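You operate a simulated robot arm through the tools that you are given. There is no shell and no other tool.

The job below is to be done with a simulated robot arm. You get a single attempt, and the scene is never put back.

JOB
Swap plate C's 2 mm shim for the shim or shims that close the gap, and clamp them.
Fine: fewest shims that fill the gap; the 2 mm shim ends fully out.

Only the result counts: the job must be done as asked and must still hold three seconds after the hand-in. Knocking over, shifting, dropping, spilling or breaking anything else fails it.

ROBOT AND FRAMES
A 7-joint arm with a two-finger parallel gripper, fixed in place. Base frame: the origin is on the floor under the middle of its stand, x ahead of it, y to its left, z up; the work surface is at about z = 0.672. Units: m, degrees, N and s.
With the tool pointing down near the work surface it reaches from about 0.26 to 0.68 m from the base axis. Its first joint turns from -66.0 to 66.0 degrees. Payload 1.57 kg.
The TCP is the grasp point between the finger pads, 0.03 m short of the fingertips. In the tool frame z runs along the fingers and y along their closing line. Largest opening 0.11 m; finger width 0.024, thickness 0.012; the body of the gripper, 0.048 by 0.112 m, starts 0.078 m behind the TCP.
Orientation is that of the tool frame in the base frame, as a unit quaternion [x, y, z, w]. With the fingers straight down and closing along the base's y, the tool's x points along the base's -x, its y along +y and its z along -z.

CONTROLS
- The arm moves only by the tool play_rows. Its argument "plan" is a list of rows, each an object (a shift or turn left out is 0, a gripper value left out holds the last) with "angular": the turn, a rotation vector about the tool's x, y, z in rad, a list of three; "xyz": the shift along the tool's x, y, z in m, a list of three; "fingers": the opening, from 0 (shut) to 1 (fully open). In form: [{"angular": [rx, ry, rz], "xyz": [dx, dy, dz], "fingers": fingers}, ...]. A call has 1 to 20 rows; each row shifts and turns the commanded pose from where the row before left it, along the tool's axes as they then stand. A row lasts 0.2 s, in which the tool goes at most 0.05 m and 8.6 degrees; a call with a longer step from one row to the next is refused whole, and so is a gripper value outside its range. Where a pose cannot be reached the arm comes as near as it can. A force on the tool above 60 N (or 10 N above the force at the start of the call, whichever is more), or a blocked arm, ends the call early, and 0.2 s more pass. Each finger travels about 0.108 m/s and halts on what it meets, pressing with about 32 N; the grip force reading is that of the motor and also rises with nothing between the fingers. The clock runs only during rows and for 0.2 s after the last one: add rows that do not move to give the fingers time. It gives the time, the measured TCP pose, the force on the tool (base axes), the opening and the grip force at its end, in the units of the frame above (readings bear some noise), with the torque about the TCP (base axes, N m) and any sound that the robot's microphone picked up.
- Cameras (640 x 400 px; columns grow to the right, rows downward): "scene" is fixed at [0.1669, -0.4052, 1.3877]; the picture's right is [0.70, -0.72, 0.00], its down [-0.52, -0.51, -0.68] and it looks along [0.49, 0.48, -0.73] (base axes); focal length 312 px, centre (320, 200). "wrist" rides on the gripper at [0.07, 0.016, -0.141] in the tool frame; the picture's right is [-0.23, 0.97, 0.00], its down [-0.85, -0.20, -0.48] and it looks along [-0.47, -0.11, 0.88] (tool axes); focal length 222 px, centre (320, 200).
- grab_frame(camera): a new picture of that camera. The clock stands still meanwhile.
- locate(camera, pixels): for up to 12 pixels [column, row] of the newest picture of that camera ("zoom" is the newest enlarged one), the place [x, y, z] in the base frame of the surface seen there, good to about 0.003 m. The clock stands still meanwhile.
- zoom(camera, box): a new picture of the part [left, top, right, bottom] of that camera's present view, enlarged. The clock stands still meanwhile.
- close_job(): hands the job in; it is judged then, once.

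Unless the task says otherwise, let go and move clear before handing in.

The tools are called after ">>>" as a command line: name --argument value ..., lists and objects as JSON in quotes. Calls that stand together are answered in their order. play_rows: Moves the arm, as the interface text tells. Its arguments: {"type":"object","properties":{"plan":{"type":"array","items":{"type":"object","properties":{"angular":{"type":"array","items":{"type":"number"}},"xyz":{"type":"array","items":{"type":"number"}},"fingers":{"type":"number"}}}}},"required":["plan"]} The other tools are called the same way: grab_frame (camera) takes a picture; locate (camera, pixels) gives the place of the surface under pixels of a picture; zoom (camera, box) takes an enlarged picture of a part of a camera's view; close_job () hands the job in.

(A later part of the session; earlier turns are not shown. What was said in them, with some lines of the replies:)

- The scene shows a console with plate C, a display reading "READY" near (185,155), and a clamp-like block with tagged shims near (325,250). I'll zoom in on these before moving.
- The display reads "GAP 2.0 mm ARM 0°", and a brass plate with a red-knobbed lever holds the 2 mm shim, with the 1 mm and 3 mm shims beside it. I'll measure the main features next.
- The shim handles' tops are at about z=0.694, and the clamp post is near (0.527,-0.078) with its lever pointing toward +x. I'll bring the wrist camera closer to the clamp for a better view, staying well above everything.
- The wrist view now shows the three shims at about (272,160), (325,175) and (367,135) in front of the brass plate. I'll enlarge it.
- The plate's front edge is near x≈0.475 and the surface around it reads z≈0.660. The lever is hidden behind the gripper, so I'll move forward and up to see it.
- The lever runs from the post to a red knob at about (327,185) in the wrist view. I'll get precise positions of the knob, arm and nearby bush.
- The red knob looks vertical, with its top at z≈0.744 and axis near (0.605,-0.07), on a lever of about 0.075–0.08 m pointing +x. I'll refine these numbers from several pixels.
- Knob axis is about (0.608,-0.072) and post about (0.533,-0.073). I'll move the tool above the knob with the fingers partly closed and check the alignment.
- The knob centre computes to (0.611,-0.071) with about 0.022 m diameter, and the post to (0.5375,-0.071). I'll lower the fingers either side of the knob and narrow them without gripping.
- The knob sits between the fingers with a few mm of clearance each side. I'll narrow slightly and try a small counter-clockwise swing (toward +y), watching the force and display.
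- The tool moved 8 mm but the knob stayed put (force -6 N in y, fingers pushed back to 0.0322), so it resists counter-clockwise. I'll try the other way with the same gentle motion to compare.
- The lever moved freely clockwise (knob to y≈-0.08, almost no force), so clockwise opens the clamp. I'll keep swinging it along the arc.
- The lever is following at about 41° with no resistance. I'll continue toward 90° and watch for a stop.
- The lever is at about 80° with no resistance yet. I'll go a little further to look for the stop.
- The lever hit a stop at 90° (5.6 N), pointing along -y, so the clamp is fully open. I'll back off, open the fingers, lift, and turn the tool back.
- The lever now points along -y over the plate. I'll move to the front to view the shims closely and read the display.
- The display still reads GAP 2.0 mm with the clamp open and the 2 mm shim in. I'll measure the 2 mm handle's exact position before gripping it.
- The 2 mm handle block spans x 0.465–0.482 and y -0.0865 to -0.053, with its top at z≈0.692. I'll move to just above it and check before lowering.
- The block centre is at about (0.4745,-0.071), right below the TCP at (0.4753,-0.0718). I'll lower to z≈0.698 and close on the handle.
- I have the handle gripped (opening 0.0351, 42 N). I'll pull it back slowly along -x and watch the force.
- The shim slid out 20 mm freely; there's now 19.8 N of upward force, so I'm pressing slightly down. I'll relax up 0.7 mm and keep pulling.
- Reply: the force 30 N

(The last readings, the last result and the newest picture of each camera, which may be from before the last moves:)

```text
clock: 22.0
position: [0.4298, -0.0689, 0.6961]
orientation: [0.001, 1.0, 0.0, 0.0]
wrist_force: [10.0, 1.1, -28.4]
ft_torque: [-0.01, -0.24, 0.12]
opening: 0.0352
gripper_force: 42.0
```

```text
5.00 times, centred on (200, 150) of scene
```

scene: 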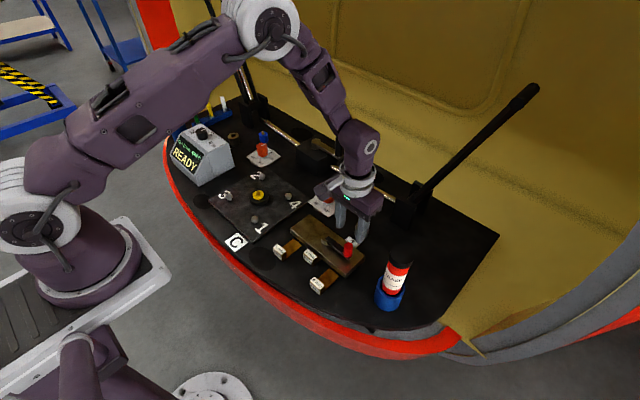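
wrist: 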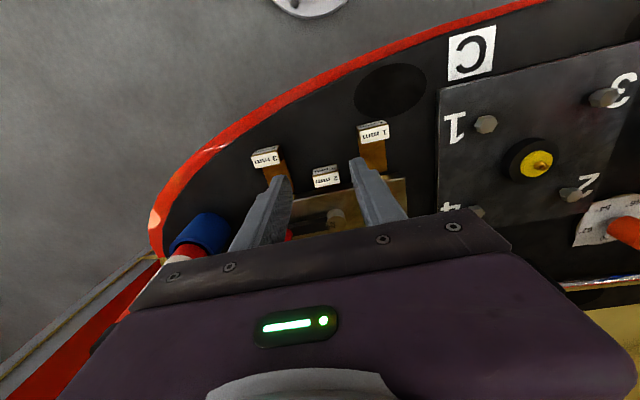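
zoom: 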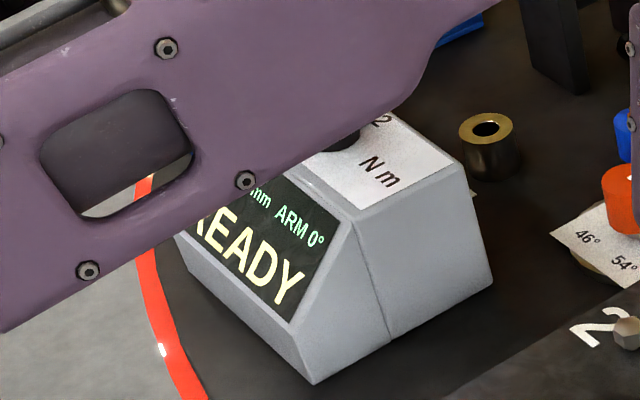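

The shim came out until a resistance of 10 N in x, aligned with the other shims' handles, apparently at an end stop. I'll release it, lift clear and look at it and the display.

>>> play_rows --plan '[{"fingers": 0.5}, {"fingers": 0.5}, {"xyz": [0, 0, -0.03]}, {"xyz": [0, 0, -0.04]}, {"xyz": [0, 0, -0.04]}, {}]'

>>> zoom --camera "wrist" --box '[200, 80, 440, 260]'

>>> zoom --camera "scene" --box '[270, 210, 370, 300]'

>>> zoom --camera "scene" --box '[160, 110, 240, 190]'

```text
clock: 23.4
position: [0.4289, -0.0711, 0.8069]
orientation: [0.002, 1.0, 0.0, 0.0]
wrist_force: [-1.1, -1.1, -0.1]
ft_torque: [0.0, 0.01, 0.02]
opening: 0.0551
gripper_force: 0.1
```

```text
2.22 times, centred on (320, 170) of wrist
```

zoom: 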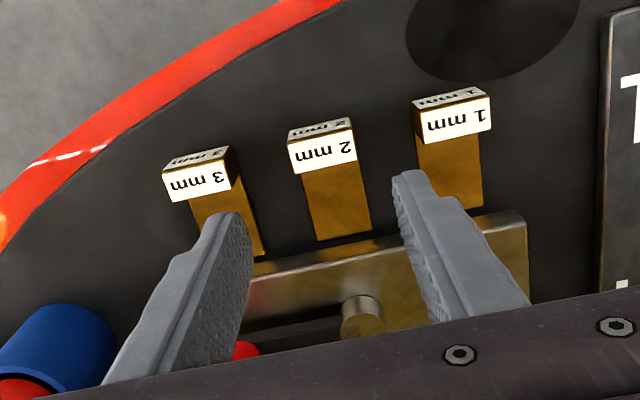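

```text
4.44 times, centred on (320, 255) of scene
```

zoom: 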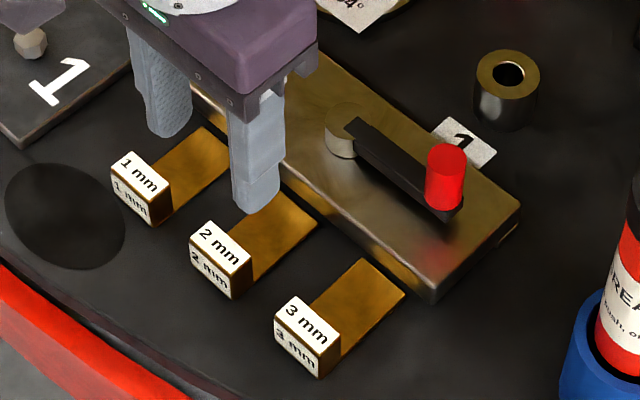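

```text
5.00 times, centred on (200, 150) of scene
```

zoom: 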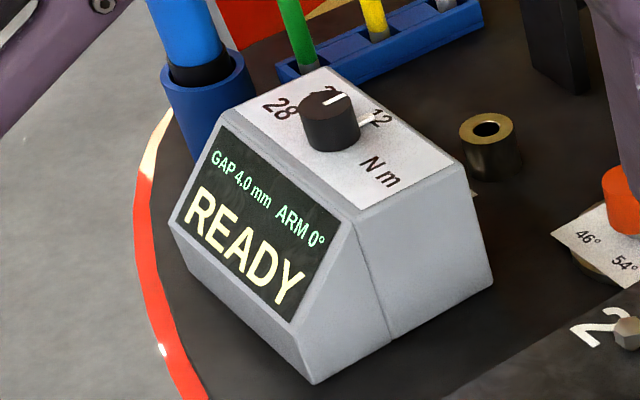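

With the 2 mm shim out the display reads GAP 4.0 mm, so the gap needs 1 mm + 3 mm together; the 2 mm shim is now aligned with the other retracted ones. I'll move above the 3 mm handle at about (0.429,-0.139).

>>> play_rows --plan '[{"xyz": [0, -0.034, 0.0]}, {"xyz": [0, -0.034, 0.02]}, {"xyz": [0, 0, 0.03]}, {"xyz": [0, 0, 0.02]}, {}]'

>>> zoom --camera "wrist" --box '[240, 100, 400, 240]'

>>> zoom --camera "scene" --box '[270, 210, 370, 300]'

```text
clock: 24.6
position: [0.4269, -0.1383, 0.737]
orientation: [0.001, 1.0, 0.0, -0.001]
wrist_force: [-0.5, -0.4, 0.0]
ft_torque: [0.01, -0.05, -0.02]
opening: 0.0547
gripper_force: 0.1
```

```text
2.86 times, centred on (320, 170) of wrist
```

zoom: 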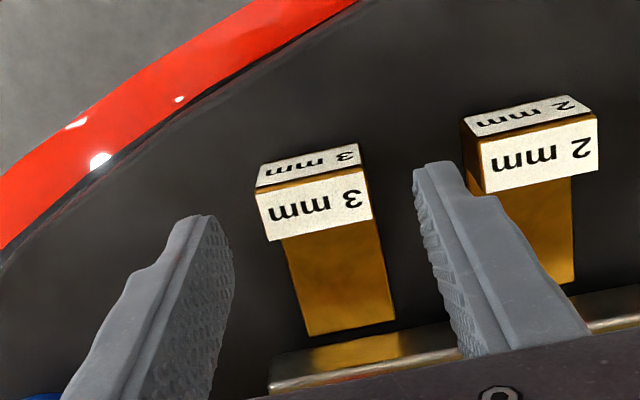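

```text
4.44 times, centred on (320, 255) of scene
```

zoom: 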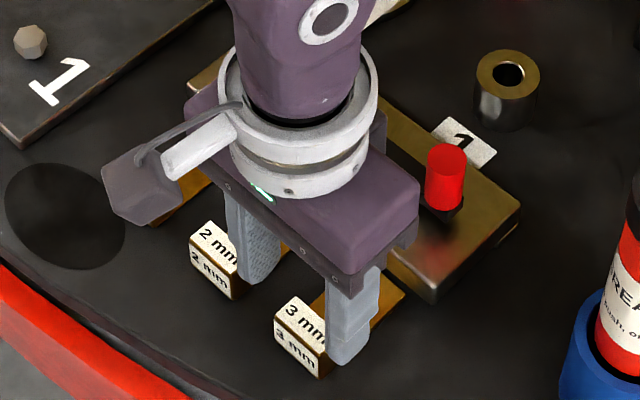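

The 3 mm block's centre computes to (0.428,-0.140), nearly under the TCP. I'll lower and grip it.

>>> play_rows --plan '[{"xyz": [0, -0.0015, 0.02]}, {"xyz": [0, 0, 0.0195]}, {}, {"fingers": 0.25}, {"fingers": 0.25}, {}]'

>>> zoom --camera "wrist" --box '[240, 120, 400, 260]'

```text
clock: 26.0
position: [0.4281, -0.1398, 0.6983]
orientation: [0.002, 1.0, -0.001, 0.0]
wrist_force: [0.1, -17.1, -16.6]
ft_torque: [-0.26, -0.18, 0.08]
opening: 0.0353
gripper_force: 42.3
```

```text
2.86 times, centred on (320, 190) of wrist
```

zoom: 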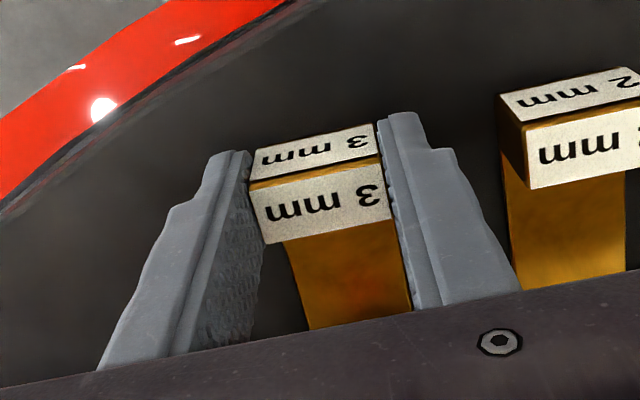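

I have the 3 mm handle (opening 0.0353), with about 17 N of side load from slight misalignment. I'll ease that and push in along +x.

>>> play_rows --plan '[{"xyz": [0, -0.001, 0.0005]}, {"xyz": [-0.005, 0, 0]}, {"xyz": [-0.01, 0, 0]}, {"xyz": [-0.01, 0, 0]}, {}]'

>>> zoom --camera "scene" --box '[270, 210, 370, 300]'

```text
clock: 27.2
position: [0.4546, -0.1395, 0.6979]
orientation: [0.0, 1.0, 0.0, 0.001]
wrist_force: [-1.0, -4.0, 22.6]
ft_torque: [0.0, 0.8, 0.01]
opening: 0.0352
gripper_force: 42.4
```

```text
4.44 times, centred on (320, 255) of scene
```

zoom: 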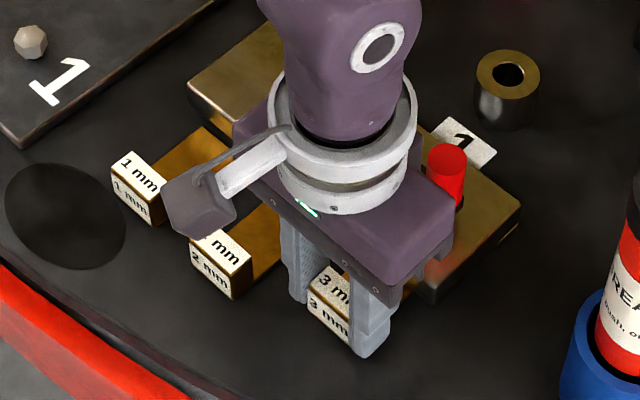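

The shim is sliding in (x≈0.4546) with low x force; z is at +22.6 N, so I'll relax slightly up while continuing to the stop.

>>> play_rows --plan '[{"xyz": [0, 0, -0.0008]}, {"xyz": [-0.007, 0, 0]}, {"xyz": [-0.007, 0, 0]}, {"xyz": [-0.004, 0, 0]}, {}]'

>>> zoom --camera "scene" --box '[270, 210, 370, 300]'

>>> zoom --camera "wrist" --box '[240, 120, 400, 260]'

```text
clock: 28.4
position: [0.4706, -0.1398, 0.6973]
orientation: [0.001, 1.0, 0.001, -0.001]
wrist_force: [-0.3, 2.0, -18.0]
ft_torque: [-0.03, -0.26, -0.02]
opening: 0.0351
gripper_force: 42.3
```

```text
4.44 times, centred on (320, 255) of scene
```

zoom: 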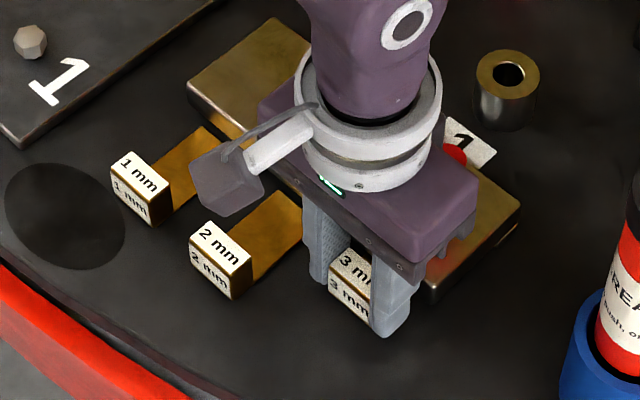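

```text
2.86 times, centred on (320, 190) of wrist
```

zoom: 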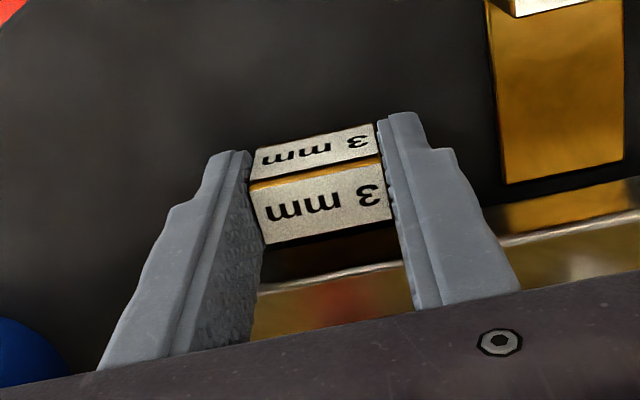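

At x≈0.4706 there's no stop resistance yet. I'll push a few more millimetres until I feel the end stop.

>>> play_rows --plan '[{"xyz": [-0.002, 0, 0.0003]}, {"xyz": [-0.002, 0, 0]}, {}]'

```text
clock: 29.2
position: [0.4724, -0.1392, 0.6977]
orientation: [0.001, 1.0, 0.0, -0.003]
wrist_force: [-8.7, 4.3, -30.8]
ft_torque: [-0.01, 0.36, 0.1]
opening: 0.035
gripper_force: 41.9
```

The x force rose to -8.7 N, suggesting the stop. I'll press another 2 mm to confirm it doesn't move further.

>>> play_rows --plan '[{"xyz": [-0.002, 0, 0]}, {}]'

>>> zoom --camera "scene" --box '[270, 210, 370, 300]'

>>> zoom --camera "scene" --box '[160, 110, 240, 190]'

```text
clock: 29.8
position: [0.4741, -0.1394, 0.6975]
orientation: [0.001, 1.0, 0.0, -0.003]
wrist_force: [-24.1, 4.8, -25.6]
ft_torque: [0.02, 0.78, 0.07]
opening: 0.035
gripper_force: 42.4
```

```text
4.44 times, centred on (320, 255) of scene
```

zoom: 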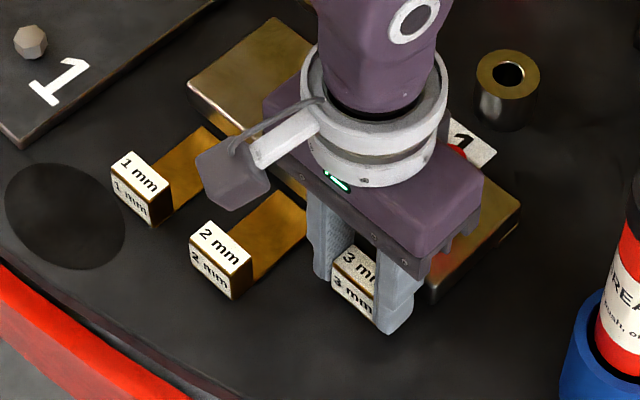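

```text
5.00 times, centred on (200, 150) of scene
```

zoom: 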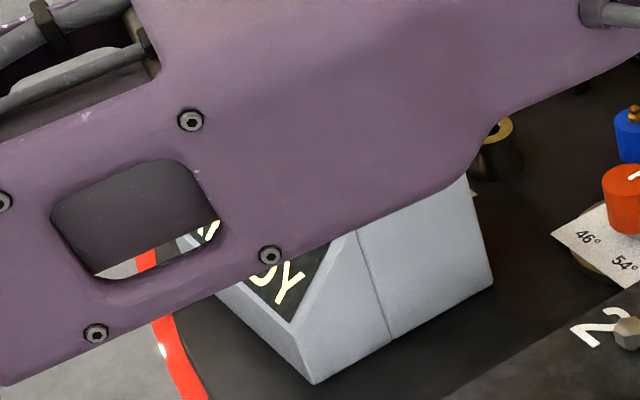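

The x force is now -24 N with the shim at its stop (x≈0.474, same as the 2 mm shim's original place). I'll release, lift, and check the display.

>>> play_rows --plan '[{"fingers": 0.5}, {"fingers": 0.5}, {"xyz": [0, 0, -0.03]}, {"xyz": [0.02, 0.02, -0.04]}, {"xyz": [0.02, 0.03, -0.03]}, {"xyz": [0.006, 0.04, 0]}, {"xyz": [0, 0.048, 0]}, {}]'

>>> zoom --camera "scene" --box '[160, 110, 240, 190]'

>>> zoom --camera "scene" --box '[270, 210, 370, 300]'

>>> zoom --camera "wrist" --box '[200, 80, 440, 260]'

```text
clock: 31.6
position: [0.4329, -0.0022, 0.7986]
orientation: [0.002, 1.0, 0.0, 0.0]
wrist_force: [0.5, 0.5, -0.4]
ft_torque: [-0.01, -0.02, 0.02]
opening: 0.0551
gripper_force: 0.2
```

```text
5.00 times, centred on (200, 150) of scene
```

zoom: 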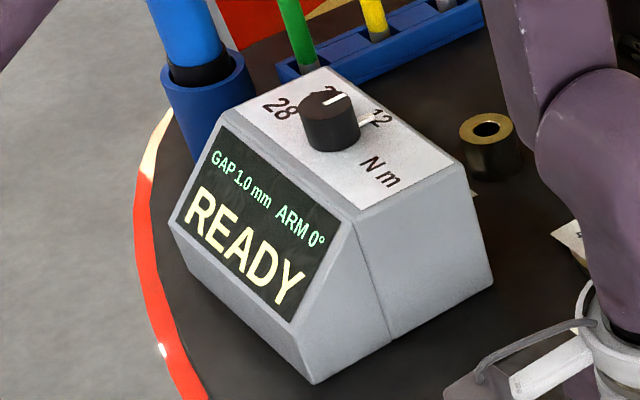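

```text
4.44 times, centred on (320, 255) of scene
```

zoom: 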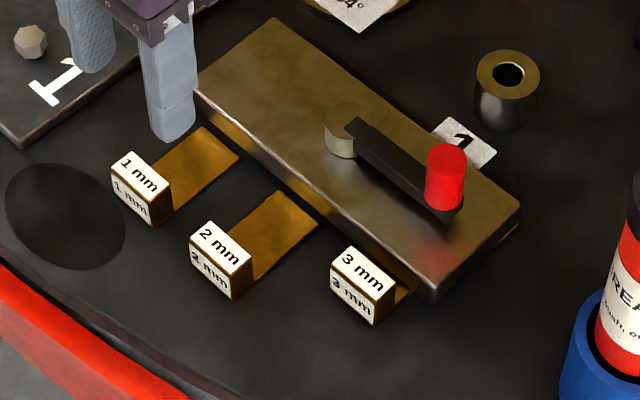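

```text
2.22 times, centred on (320, 170) of wrist
```

zoom: 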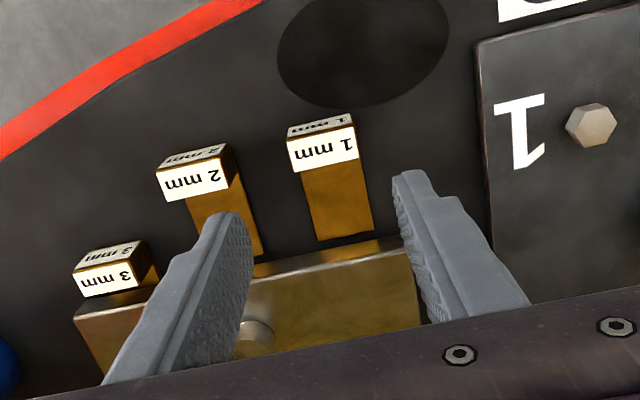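

GAP now reads 1.0 mm, confirming the 3 mm shim counts. Next I'll go for the 1 mm handle at about (0.430,-0.0005).

>>> play_rows --plan '[{"xyz": [0.003, 0.0015, 0.03]}, {"xyz": [0, 0, 0.03]}, {}]'

>>> zoom --camera "wrist" --box '[240, 100, 400, 240]'

```text
clock: 32.4
position: [0.4293, -0.0006, 0.7394]
orientation: [0.002, 1.0, 0.0, 0.0]
wrist_force: [0.1, -0.2, 0.2]
ft_torque: [-0.01, 0.02, 0.02]
opening: 0.0551
gripper_force: 0.1
```

```text
2.86 times, centred on (320, 170) of wrist
```

zoom: 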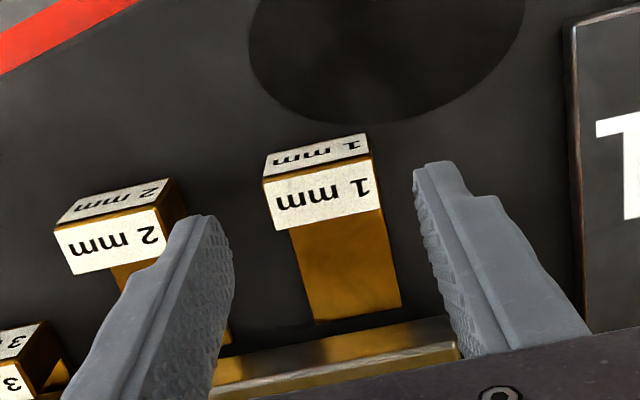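

The 1 mm block's centre computes to (0.4285,0.000), directly under the TCP. I'll lower and grip.

>>> play_rows --plan '[{"xyz": [0, 0.0003, 0.021]}, {"xyz": [0, 0, 0.0205]}, {}, {"fingers": 0.25}, {"fingers": 0.25}, {}]'

>>> zoom --camera "wrist" --box '[240, 120, 400, 260]'

```text
clock: 33.8
position: [0.4298, -0.0007, 0.6971]
orientation: [0.002, 1.0, -0.001, 0.0]
wrist_force: [0.1, -13.6, -15.3]
ft_torque: [-0.17, -0.18, 0.11]
opening: 0.0356
gripper_force: 42.7
```

```text
2.86 times, centred on (320, 190) of wrist
```

zoom: 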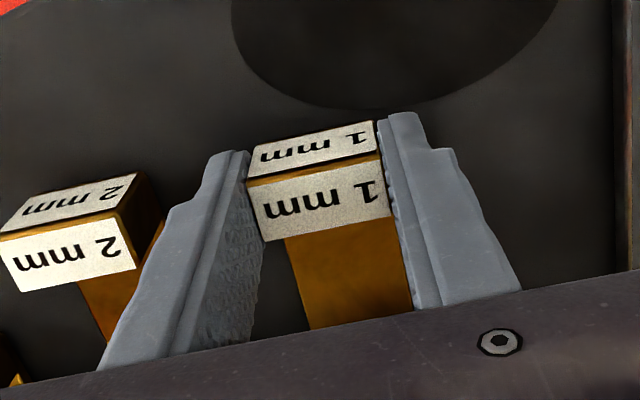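

The 1 mm handle is gripped (opening 0.0356) with a small side load of -13.6 N. I'll ease it the same way and slide the shim in along +x.

>>> play_rows --plan '[{"xyz": [0, -0.001, 0.0003]}, {"xyz": [-0.005, 0, 0]}, {"xyz": [-0.01, 0, 0]}, {"xyz": [-0.01, 0, 0]}, {}]'

```text
clock: 35.0
position: [0.4537, 0.0005, 0.6963]
orientation: [0.001, 1.0, 0.001, 0.002]
wrist_force: [0.2, 12.0, 40.5]
ft_torque: [0.17, 0.07, 0.1]
opening: 0.0352
gripper_force: 42.7
```

The shim is at x≈0.4537, with z force up at 40 N. I'll relieve it upward and continue pushing in smaller steps.

>>> play_rows --plan '[{"xyz": [0, 0.0005, -0.0012]}, {"xyz": [-0.007, 0, 0]}, {"xyz": [-0.007, 0, 0]}, {}]'

```text
clock: 36.0
position: [0.466, 0.0, 0.6974]
orientation: [0.001, 1.0, 0.001, -0.001]
wrist_force: [-0.3, 22.2, -20.1]
ft_torque: [0.31, -0.64, 0.0]
opening: 0.0353
gripper_force: 42.5
```

x≈0.466 now, with y force +22 N, so I'll nudge +y slightly and continue to the stop.

>>> play_rows --plan '[{"xyz": [0, 0.0008, 0.0004]}, {"xyz": [-0.004, 0, 0]}, {"xyz": [-0.003, 0, 0]}, {}]'

```text
clock: 37.0
position: [0.4739, 0.0006, 0.6971]
orientation: [0.002, 1.0, 0.0, -0.001]
wrist_force: [-0.3, 17.8, -26.2]
ft_torque: [0.2, 0.88, 0.04]
opening: 0.0354
gripper_force: 42.1
```

The shim is at x≈0.4739 with no stop force yet. I'll push a little more to reach the stop, as with the 3 mm shim.

>>> play_rows --plan '[{"xyz": [-0.002, 0.0003, 0.0003]}, {"xyz": [-0.002, 0, 0]}, {}]'

```text
clock: 37.8
position: [0.4753, 0.0007, 0.6976]
orientation: [0.001, 1.0, 0.0, -0.004]
wrist_force: [-27.0, 18.0, 11.0]
ft_torque: [0.31, 0.98, 0.06]
opening: 0.0353
gripper_force: 42.0
```

The x force is -27 N, so the 1 mm shim is at its stop. I'll release, lift, and check the display and shims.

>>> play_rows --plan '[{"fingers": 0.5}, {"fingers": 0.5}, {"xyz": [0, 0, -0.03]}, {"xyz": [0.02, -0.02, -0.04]}, {"xyz": [0.02, -0.03, -0.03]}, {}]'

>>> zoom --camera "scene" --box '[160, 110, 240, 190]'

>>> zoom --camera "scene" --box '[270, 210, 370, 300]'

>>> zoom --camera "wrist" --box '[200, 80, 440, 260]'

```text
clock: 39.2
position: [0.441, -0.0483, 0.7972]
orientation: [0.002, 1.0, 0.0, 0.0]
wrist_force: [0.0, 0.5, 0.3]
ft_torque: [-0.02, -0.01, 0.01]
opening: 0.055
gripper_force: 0.1
```

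```text
5.00 times, centred on (200, 150) of scene
```

zoom: 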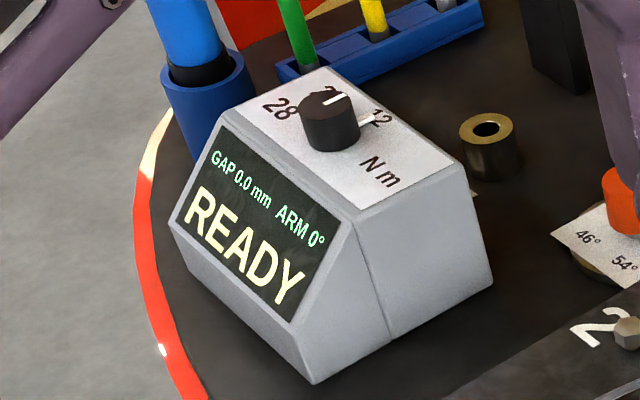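

```text
4.44 times, centred on (320, 255) of scene
```

zoom: 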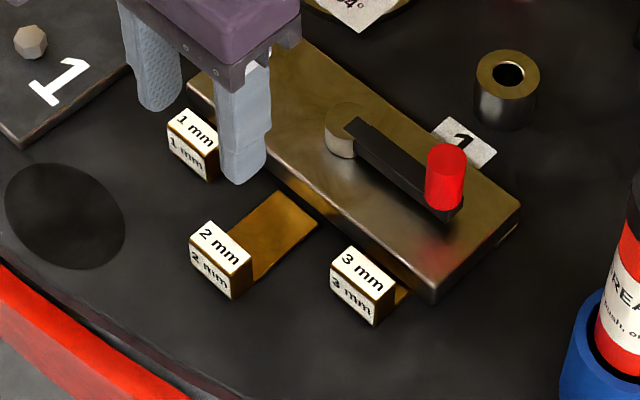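

```text
2.22 times, centred on (320, 170) of wrist
```

zoom: 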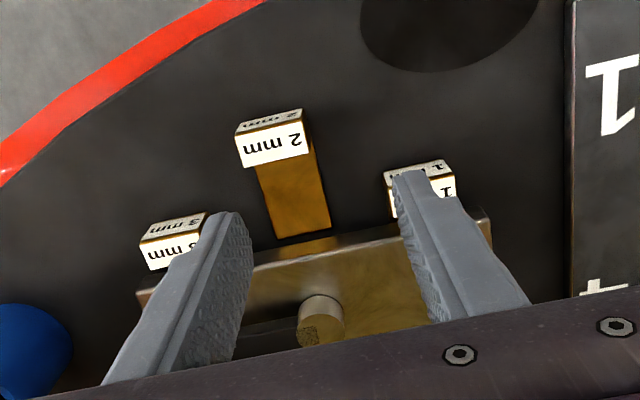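

GAP reads 0.0 mm with the 1 mm and 3 mm shims in and the 2 mm out. Now I'll go back above the lever knob with the tool turned -90° to swing it closed.

>>> play_rows --plan '[{"xyz": [-0.012, -0.012, -0.03], "fingers": 0.45}, {"xyz": [-0.028, -0.028, 0]}, {"xyz": [-0.028, -0.028, 0]}, {"xyz": [-0.026, -0.027, 0]}, {"angular": [0, 0, 0.131]}, {"angular": [0, 0, 0.131]}, {"angular": [0, 0, 0.131]}, {"angular": [0, 0, 0.131]}, {"angular": [0, 0, 0.131]}, {"angular": [0, 0, 0.131]}, {"angular": [0, 0, 0.131]}, {"angular": [0, 0, 0.131]}, {"angular": [0, 0, 0.131]}, {"angular": [0, 0, 0.131]}, {"angular": [0, 0, 0.131]}, {"angular": [0, 0, 0.131]}, {}]'

>>> zoom --camera "wrist" --box '[220, 80, 420, 240]'

>>> zoom --camera "scene" --box '[280, 180, 400, 290]'

```text
clock: 42.8
position: [0.5329, -0.1458, 0.8261]
orientation: [0.709, 0.705, -0.001, 0.0]
wrist_force: [-0.1, -0.1, -0.7]
ft_torque: [0.0, 0.0, -0.02]
opening: 0.0495
gripper_force: 0.0
```

```text
2.50 times, centred on (320, 160) of wrist
```

zoom: 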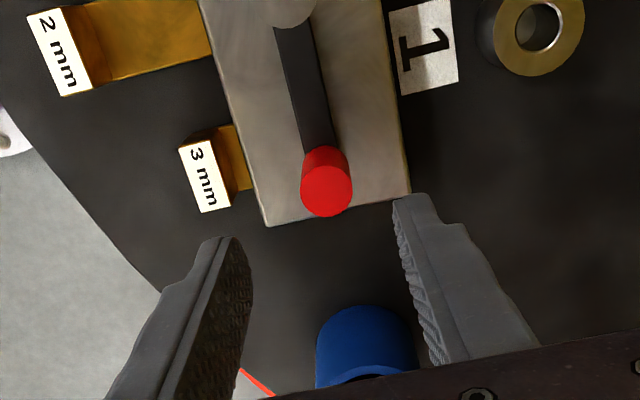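

```text
3.64 times, centred on (340, 235) of scene
```

zoom: 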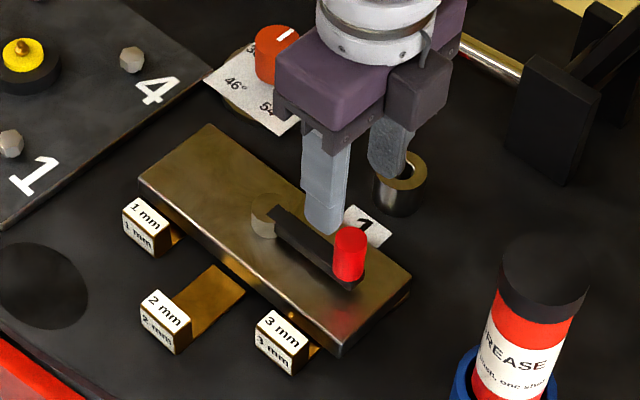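

The knob centre computes to (0.536,-0.1445), so I'll shift 3 mm and lower the fingers around it.

>>> play_rows --plan '[{"xyz": [-0.001, 0.003, 0.027]}, {"xyz": [0, 0, 0.027]}, {"xyz": [0, 0, 0.027]}, {}, {"fingers": 0.25}, {"fingers": 0.25}, {}]'

>>> zoom --camera "wrist" --box '[220, 100, 420, 260]'

>>> zoom --camera "scene" --box '[280, 180, 400, 290]'

```text
clock: 44.4
position: [0.5349, -0.1463, 0.7457]
orientation: [0.709, 0.705, 0.0, 0.0]
wrist_force: [0.0, -0.8, -0.2]
ft_torque: [0.04, -0.03, -0.06]
opening: 0.0274
gripper_force: 0.0
```

```text
2.50 times, centred on (320, 180) of wrist
```

zoom: 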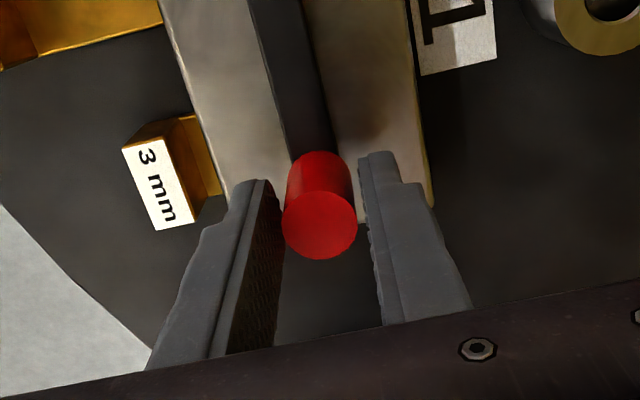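

```text
3.64 times, centred on (340, 235) of scene
```

zoom: 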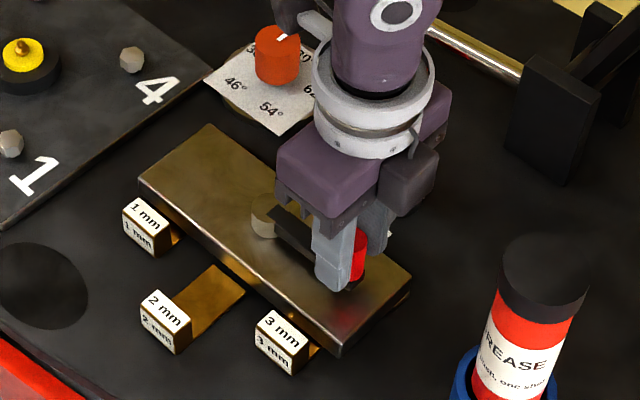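

The knob is caged between the fingers. I'll swing it counter-clockwise in the reverse arc, first about 46°.

>>> play_rows --plan '[{"xyz": [0.00037, 0.0074, 0], "angular": [0, 0, -0.1]}, {"xyz": [0.00037, 0.0074, 0], "angular": [0, 0, -0.1]}, {"xyz": [0.00037, 0.0074, 0], "angular": [0, 0, -0.1]}, {"xyz": [0.00037, 0.0074, 0], "angular": [0, 0, -0.1]}, {"xyz": [0.00037, 0.0074, 0], "angular": [0, 0, -0.1]}, {"xyz": [0.00037, 0.0074, 0], "angular": [0, 0, -0.1]}, {"xyz": [0.00037, 0.0074, 0], "angular": [0, 0, -0.1]}, {"xyz": [0.00037, 0.0074, 0], "angular": [0, 0, -0.1]}, {}]'

>>> zoom --camera "wrist" --box '[220, 100, 420, 260]'

>>> zoom --camera "scene" --box '[280, 180, 400, 290]'

```text
clock: 46.4
position: [0.5877, -0.1238, 0.7451]
orientation: [0.379, 0.925, 0.0, 0.0]
wrist_force: [-0.6, -1.0, -0.5]
ft_torque: [-0.04, 0.0, 0.02]
opening: 0.0282
gripper_force: 0.5
```

```text
2.50 times, centred on (320, 180) of wrist
```

zoom: 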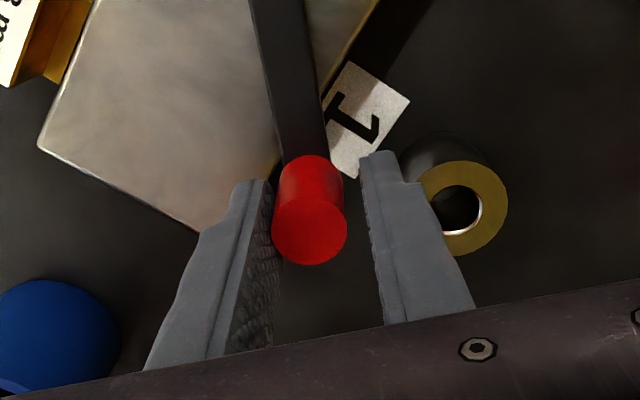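

```text
3.64 times, centred on (340, 235) of scene
```

zoom: 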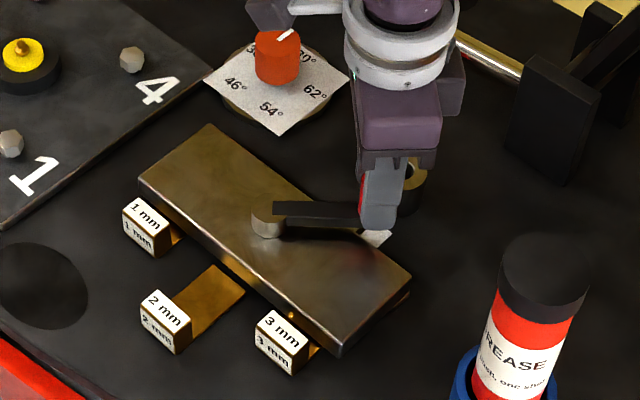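

The lever is following at about 45° with negligible force. I'll continue to near 0°.

>>> play_rows --plan '[{"xyz": [0.00037, 0.0074, 0], "angular": [0, 0, -0.1]}, {"xyz": [0.00037, 0.0074, 0], "angular": [0, 0, -0.1]}, {"xyz": [0.00037, 0.0074, 0], "angular": [0, 0, -0.1]}, {"xyz": [0.00037, 0.0074, 0], "angular": [0, 0, -0.1]}, {"xyz": [0.00037, 0.0074, 0], "angular": [0, 0, -0.1]}, {"xyz": [0.00037, 0.0074, 0], "angular": [0, 0, -0.1]}, {"xyz": [0.00037, 0.0074, 0], "angular": [0, 0, -0.1]}, {}]'

>>> zoom --camera "wrist" --box '[220, 100, 420, 260]'

>>> zoom --camera "scene" --box '[280, 180, 400, 290]'

```text
clock: 48.2
position: [0.6091, -0.0778, 0.746]
orientation: [0.036, 0.999, 0.0, 0.0]
wrist_force: [-0.2, -1.4, -0.3]
ft_torque: [0.02, 0.02, -0.01]
opening: 0.0283
gripper_force: 0.4
```

```text
2.50 times, centred on (320, 180) of wrist
```

zoom: 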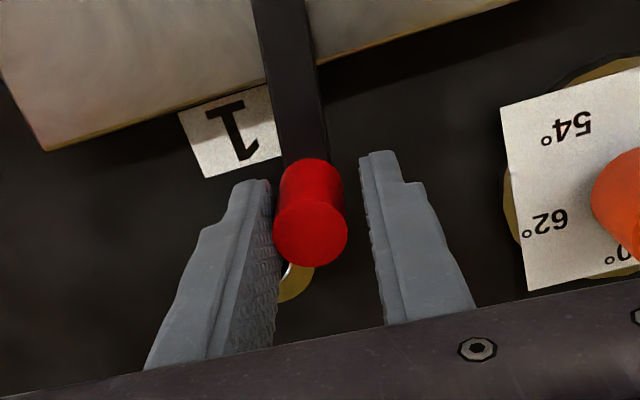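

```text
3.64 times, centred on (340, 235) of scene
```

zoom: 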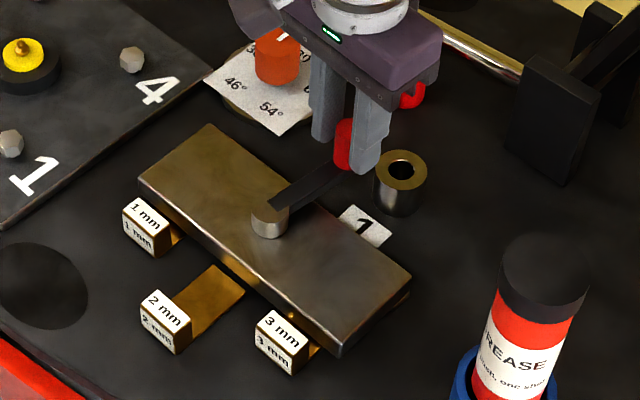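

The lever is a few degrees short of its original position. I'll press it on gently until it meets the stop.

>>> play_rows --plan '[{"xyz": [0.0002, 0.005, 0], "angular": [0, 0, -0.065]}, {"xyz": [0.0001, 0.005, 0], "angular": [0, 0, -0.05]}, {"xyz": [0, 0.004, 0]}, {}]'

>>> zoom --camera "scene" --box '[280, 180, 400, 290]'

```text
clock: 49.2
position: [0.6084, -0.0647, 0.7451]
orientation: [-0.02, 1.0, 0.0, 0.001]
wrist_force: [2.9, -8.0, -1.3]
ft_torque: [-0.08, -0.08, 0.05]
opening: 0.0337
gripper_force: 3.4
```

```text
3.64 times, centred on (340, 235) of scene
```

zoom: 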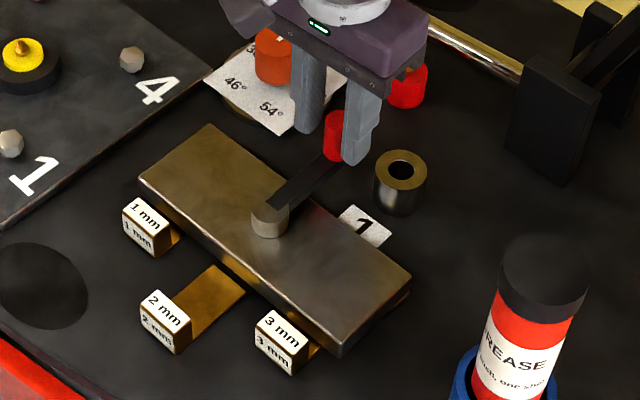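

The force is -8 N in y and the knob is back at y≈-0.0705, its original place. I'll press a little more to confirm the stop.

>>> play_rows --plan '[{"xyz": [0, 0.004, 0]}, {"xyz": [0, 0.003, 0]}, {}]'

>>> zoom --camera "scene" --box '[280, 180, 400, 290]'

```text
clock: 50.0
position: [0.6087, -0.0568, 0.746]
orientation: [-0.02, 1.0, 0.0, 0.0]
wrist_force: [7.7, -20.5, -1.9]
ft_torque: [-0.24, -0.21, 0.14]
opening: 0.0457
gripper_force: 10.3
```

```text
3.64 times, centred on (340, 235) of scene
```

zoom: 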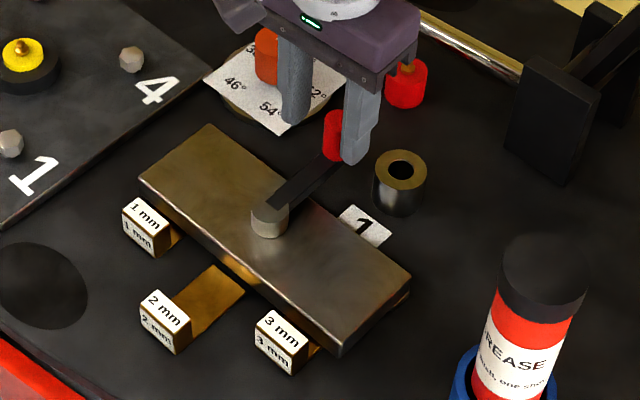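

The knob held firm at 20 N, so the lever is at its clamp stop. I'll open the fingers, centre on the knob and lift straight up.

>>> play_rows --plan '[{"fingers": 0.5}, {"fingers": 0.5}, {"xyz": [0, -0.007, 0]}, {"xyz": [0, -0.007, 0]}, {}, {"xyz": [0, 0, -0.03]}, {"xyz": [0, 0, -0.04]}, {"xyz": [0, 0, -0.04]}, {}]'

>>> zoom --camera "scene" --box '[270, 180, 390, 290]'

>>> grab_frame --camera "scene"

>>> grab_frame --camera "wrist"

```text
clock: 52.0
position: [0.6083, -0.0709, 0.8578]
orientation: [-0.02, 1.0, 0.001, 0.0]
wrist_force: [0.1, 0.5, 0.1]
ft_torque: [0.05, 0.0, 0.0]
opening: 0.0549
gripper_force: 0.2
```

```text
3.64 times, centred on (330, 235) of scene
```

zoom: 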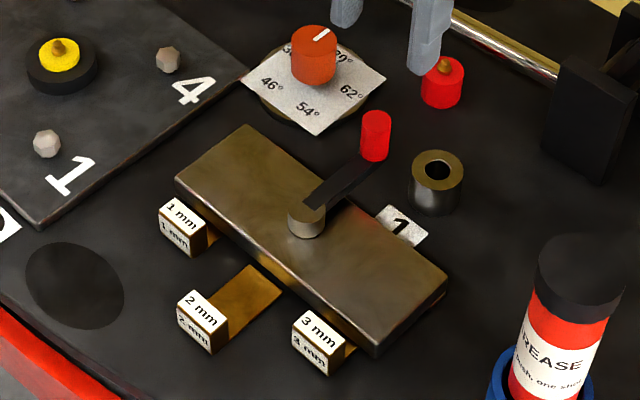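

```text
taken
```

scene: 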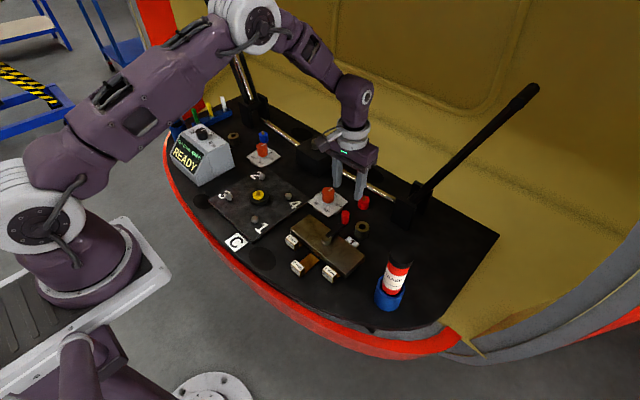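

```text
taken
```

wrist: 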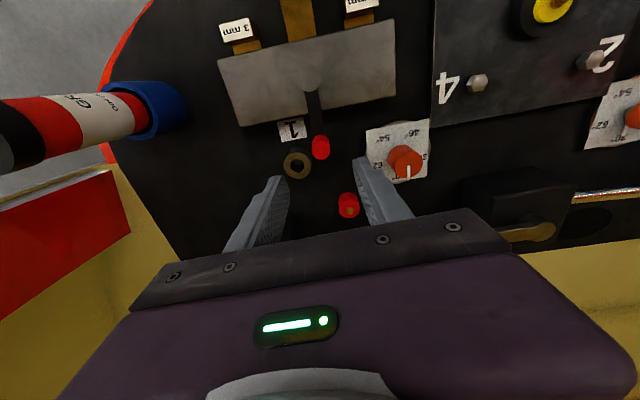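

The lever is back to pointing +x with the 1 mm and 3 mm shims in. I'll retreat to near the start pose and verify everything.

>>> play_rows --plan '[{"xyz": [0, 0, -0.045]}, {"xyz": [0, 0, -0.045]}, {"xyz": [0.021, 0.027, -0.016]}, {"xyz": [0.021, 0.027, -0.016]}, {"xyz": [0.021, 0.027, -0.016]}, {"xyz": [0.021, 0.027, -0.016]}, {"xyz": [0.021, 0.027, -0.016]}, {"xyz": [0.021, 0.027, -0.016]}, {}]'

>>> zoom --camera "scene" --box '[160, 110, 240, 190]'

>>> zoom --camera "scene" --box '[270, 200, 380, 300]'

>>> zoom --camera "wrist" --box '[180, 80, 340, 220]'

>>> zoom --camera "scene" --box '[150, 80, 310, 220]'

```text
clock: 54.0
position: [0.476, 0.0863, 1.0411]
orientation: [-0.02, 1.0, 0.0, 0.0]
wrist_force: [0.1, -0.1, -0.4]
ft_torque: [-0.01, 0.0, 0.03]
opening: 0.0552
gripper_force: 0.1
```

```text
5.00 times, centred on (200, 150) of scene
```

zoom: 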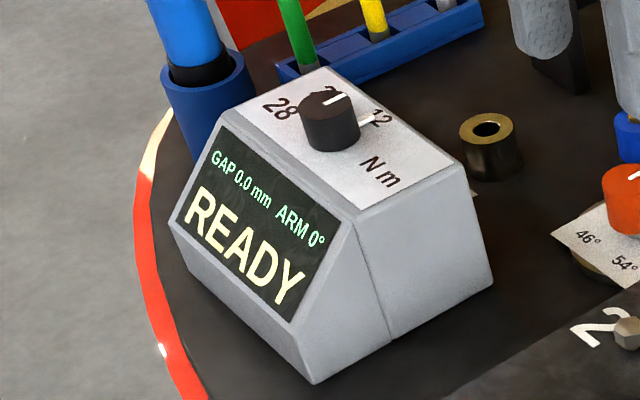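

```text
4.00 times, centred on (325, 250) of scene
```

zoom: 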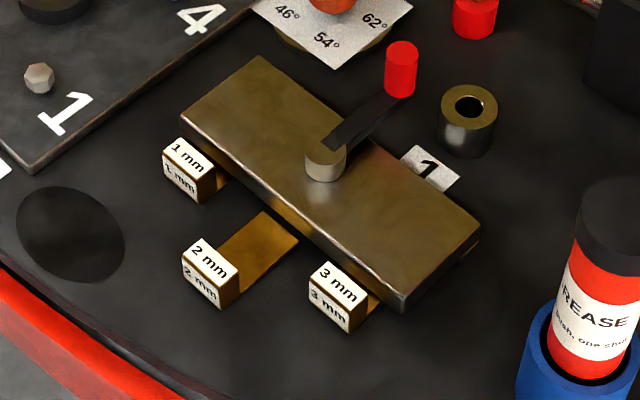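

```text
2.86 times, centred on (260, 150) of wrist
```

zoom: 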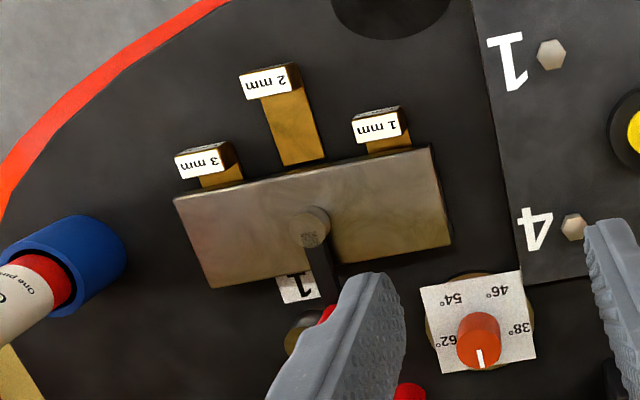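

```text
2.86 times, centred on (230, 150) of scene
```

zoom: 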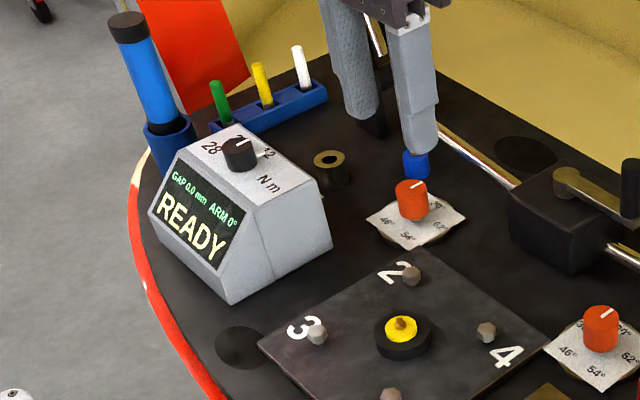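

The display reads GAP 0.0 mm. The lever knob is back at its original pixel (401,68 in the enlarged view). The 1 mm and 3 mm shims are seated, and the 2 mm shim is fully out, in line with where the other two started. Nothing else has moved and the arm is clear, so I'm handing in.

>>> close_job

```text
The job is handed in.
```

I swapped plate C's 2 mm shim for the 1 mm and 3 mm shims, clamped them, and handed the job in. The display reads GAP 0.0 mm.

- **Shim choice:** with the 2 mm shim out, the display read GAP 4.0 mm. The only spare shims were 1 mm and 3 mm, so closing the gap took both.
- **Seating:** both shims were pushed in until they met their end stops.
- **2 mm shim:** it is fully out, resting in line with where the other two started.
- **Clamp:** the lever is back at its original position and didn't move when I pushed it against its stop with about 20 N.

In the final pictures nothing else had moved, and the arm was clear with its gripper open.
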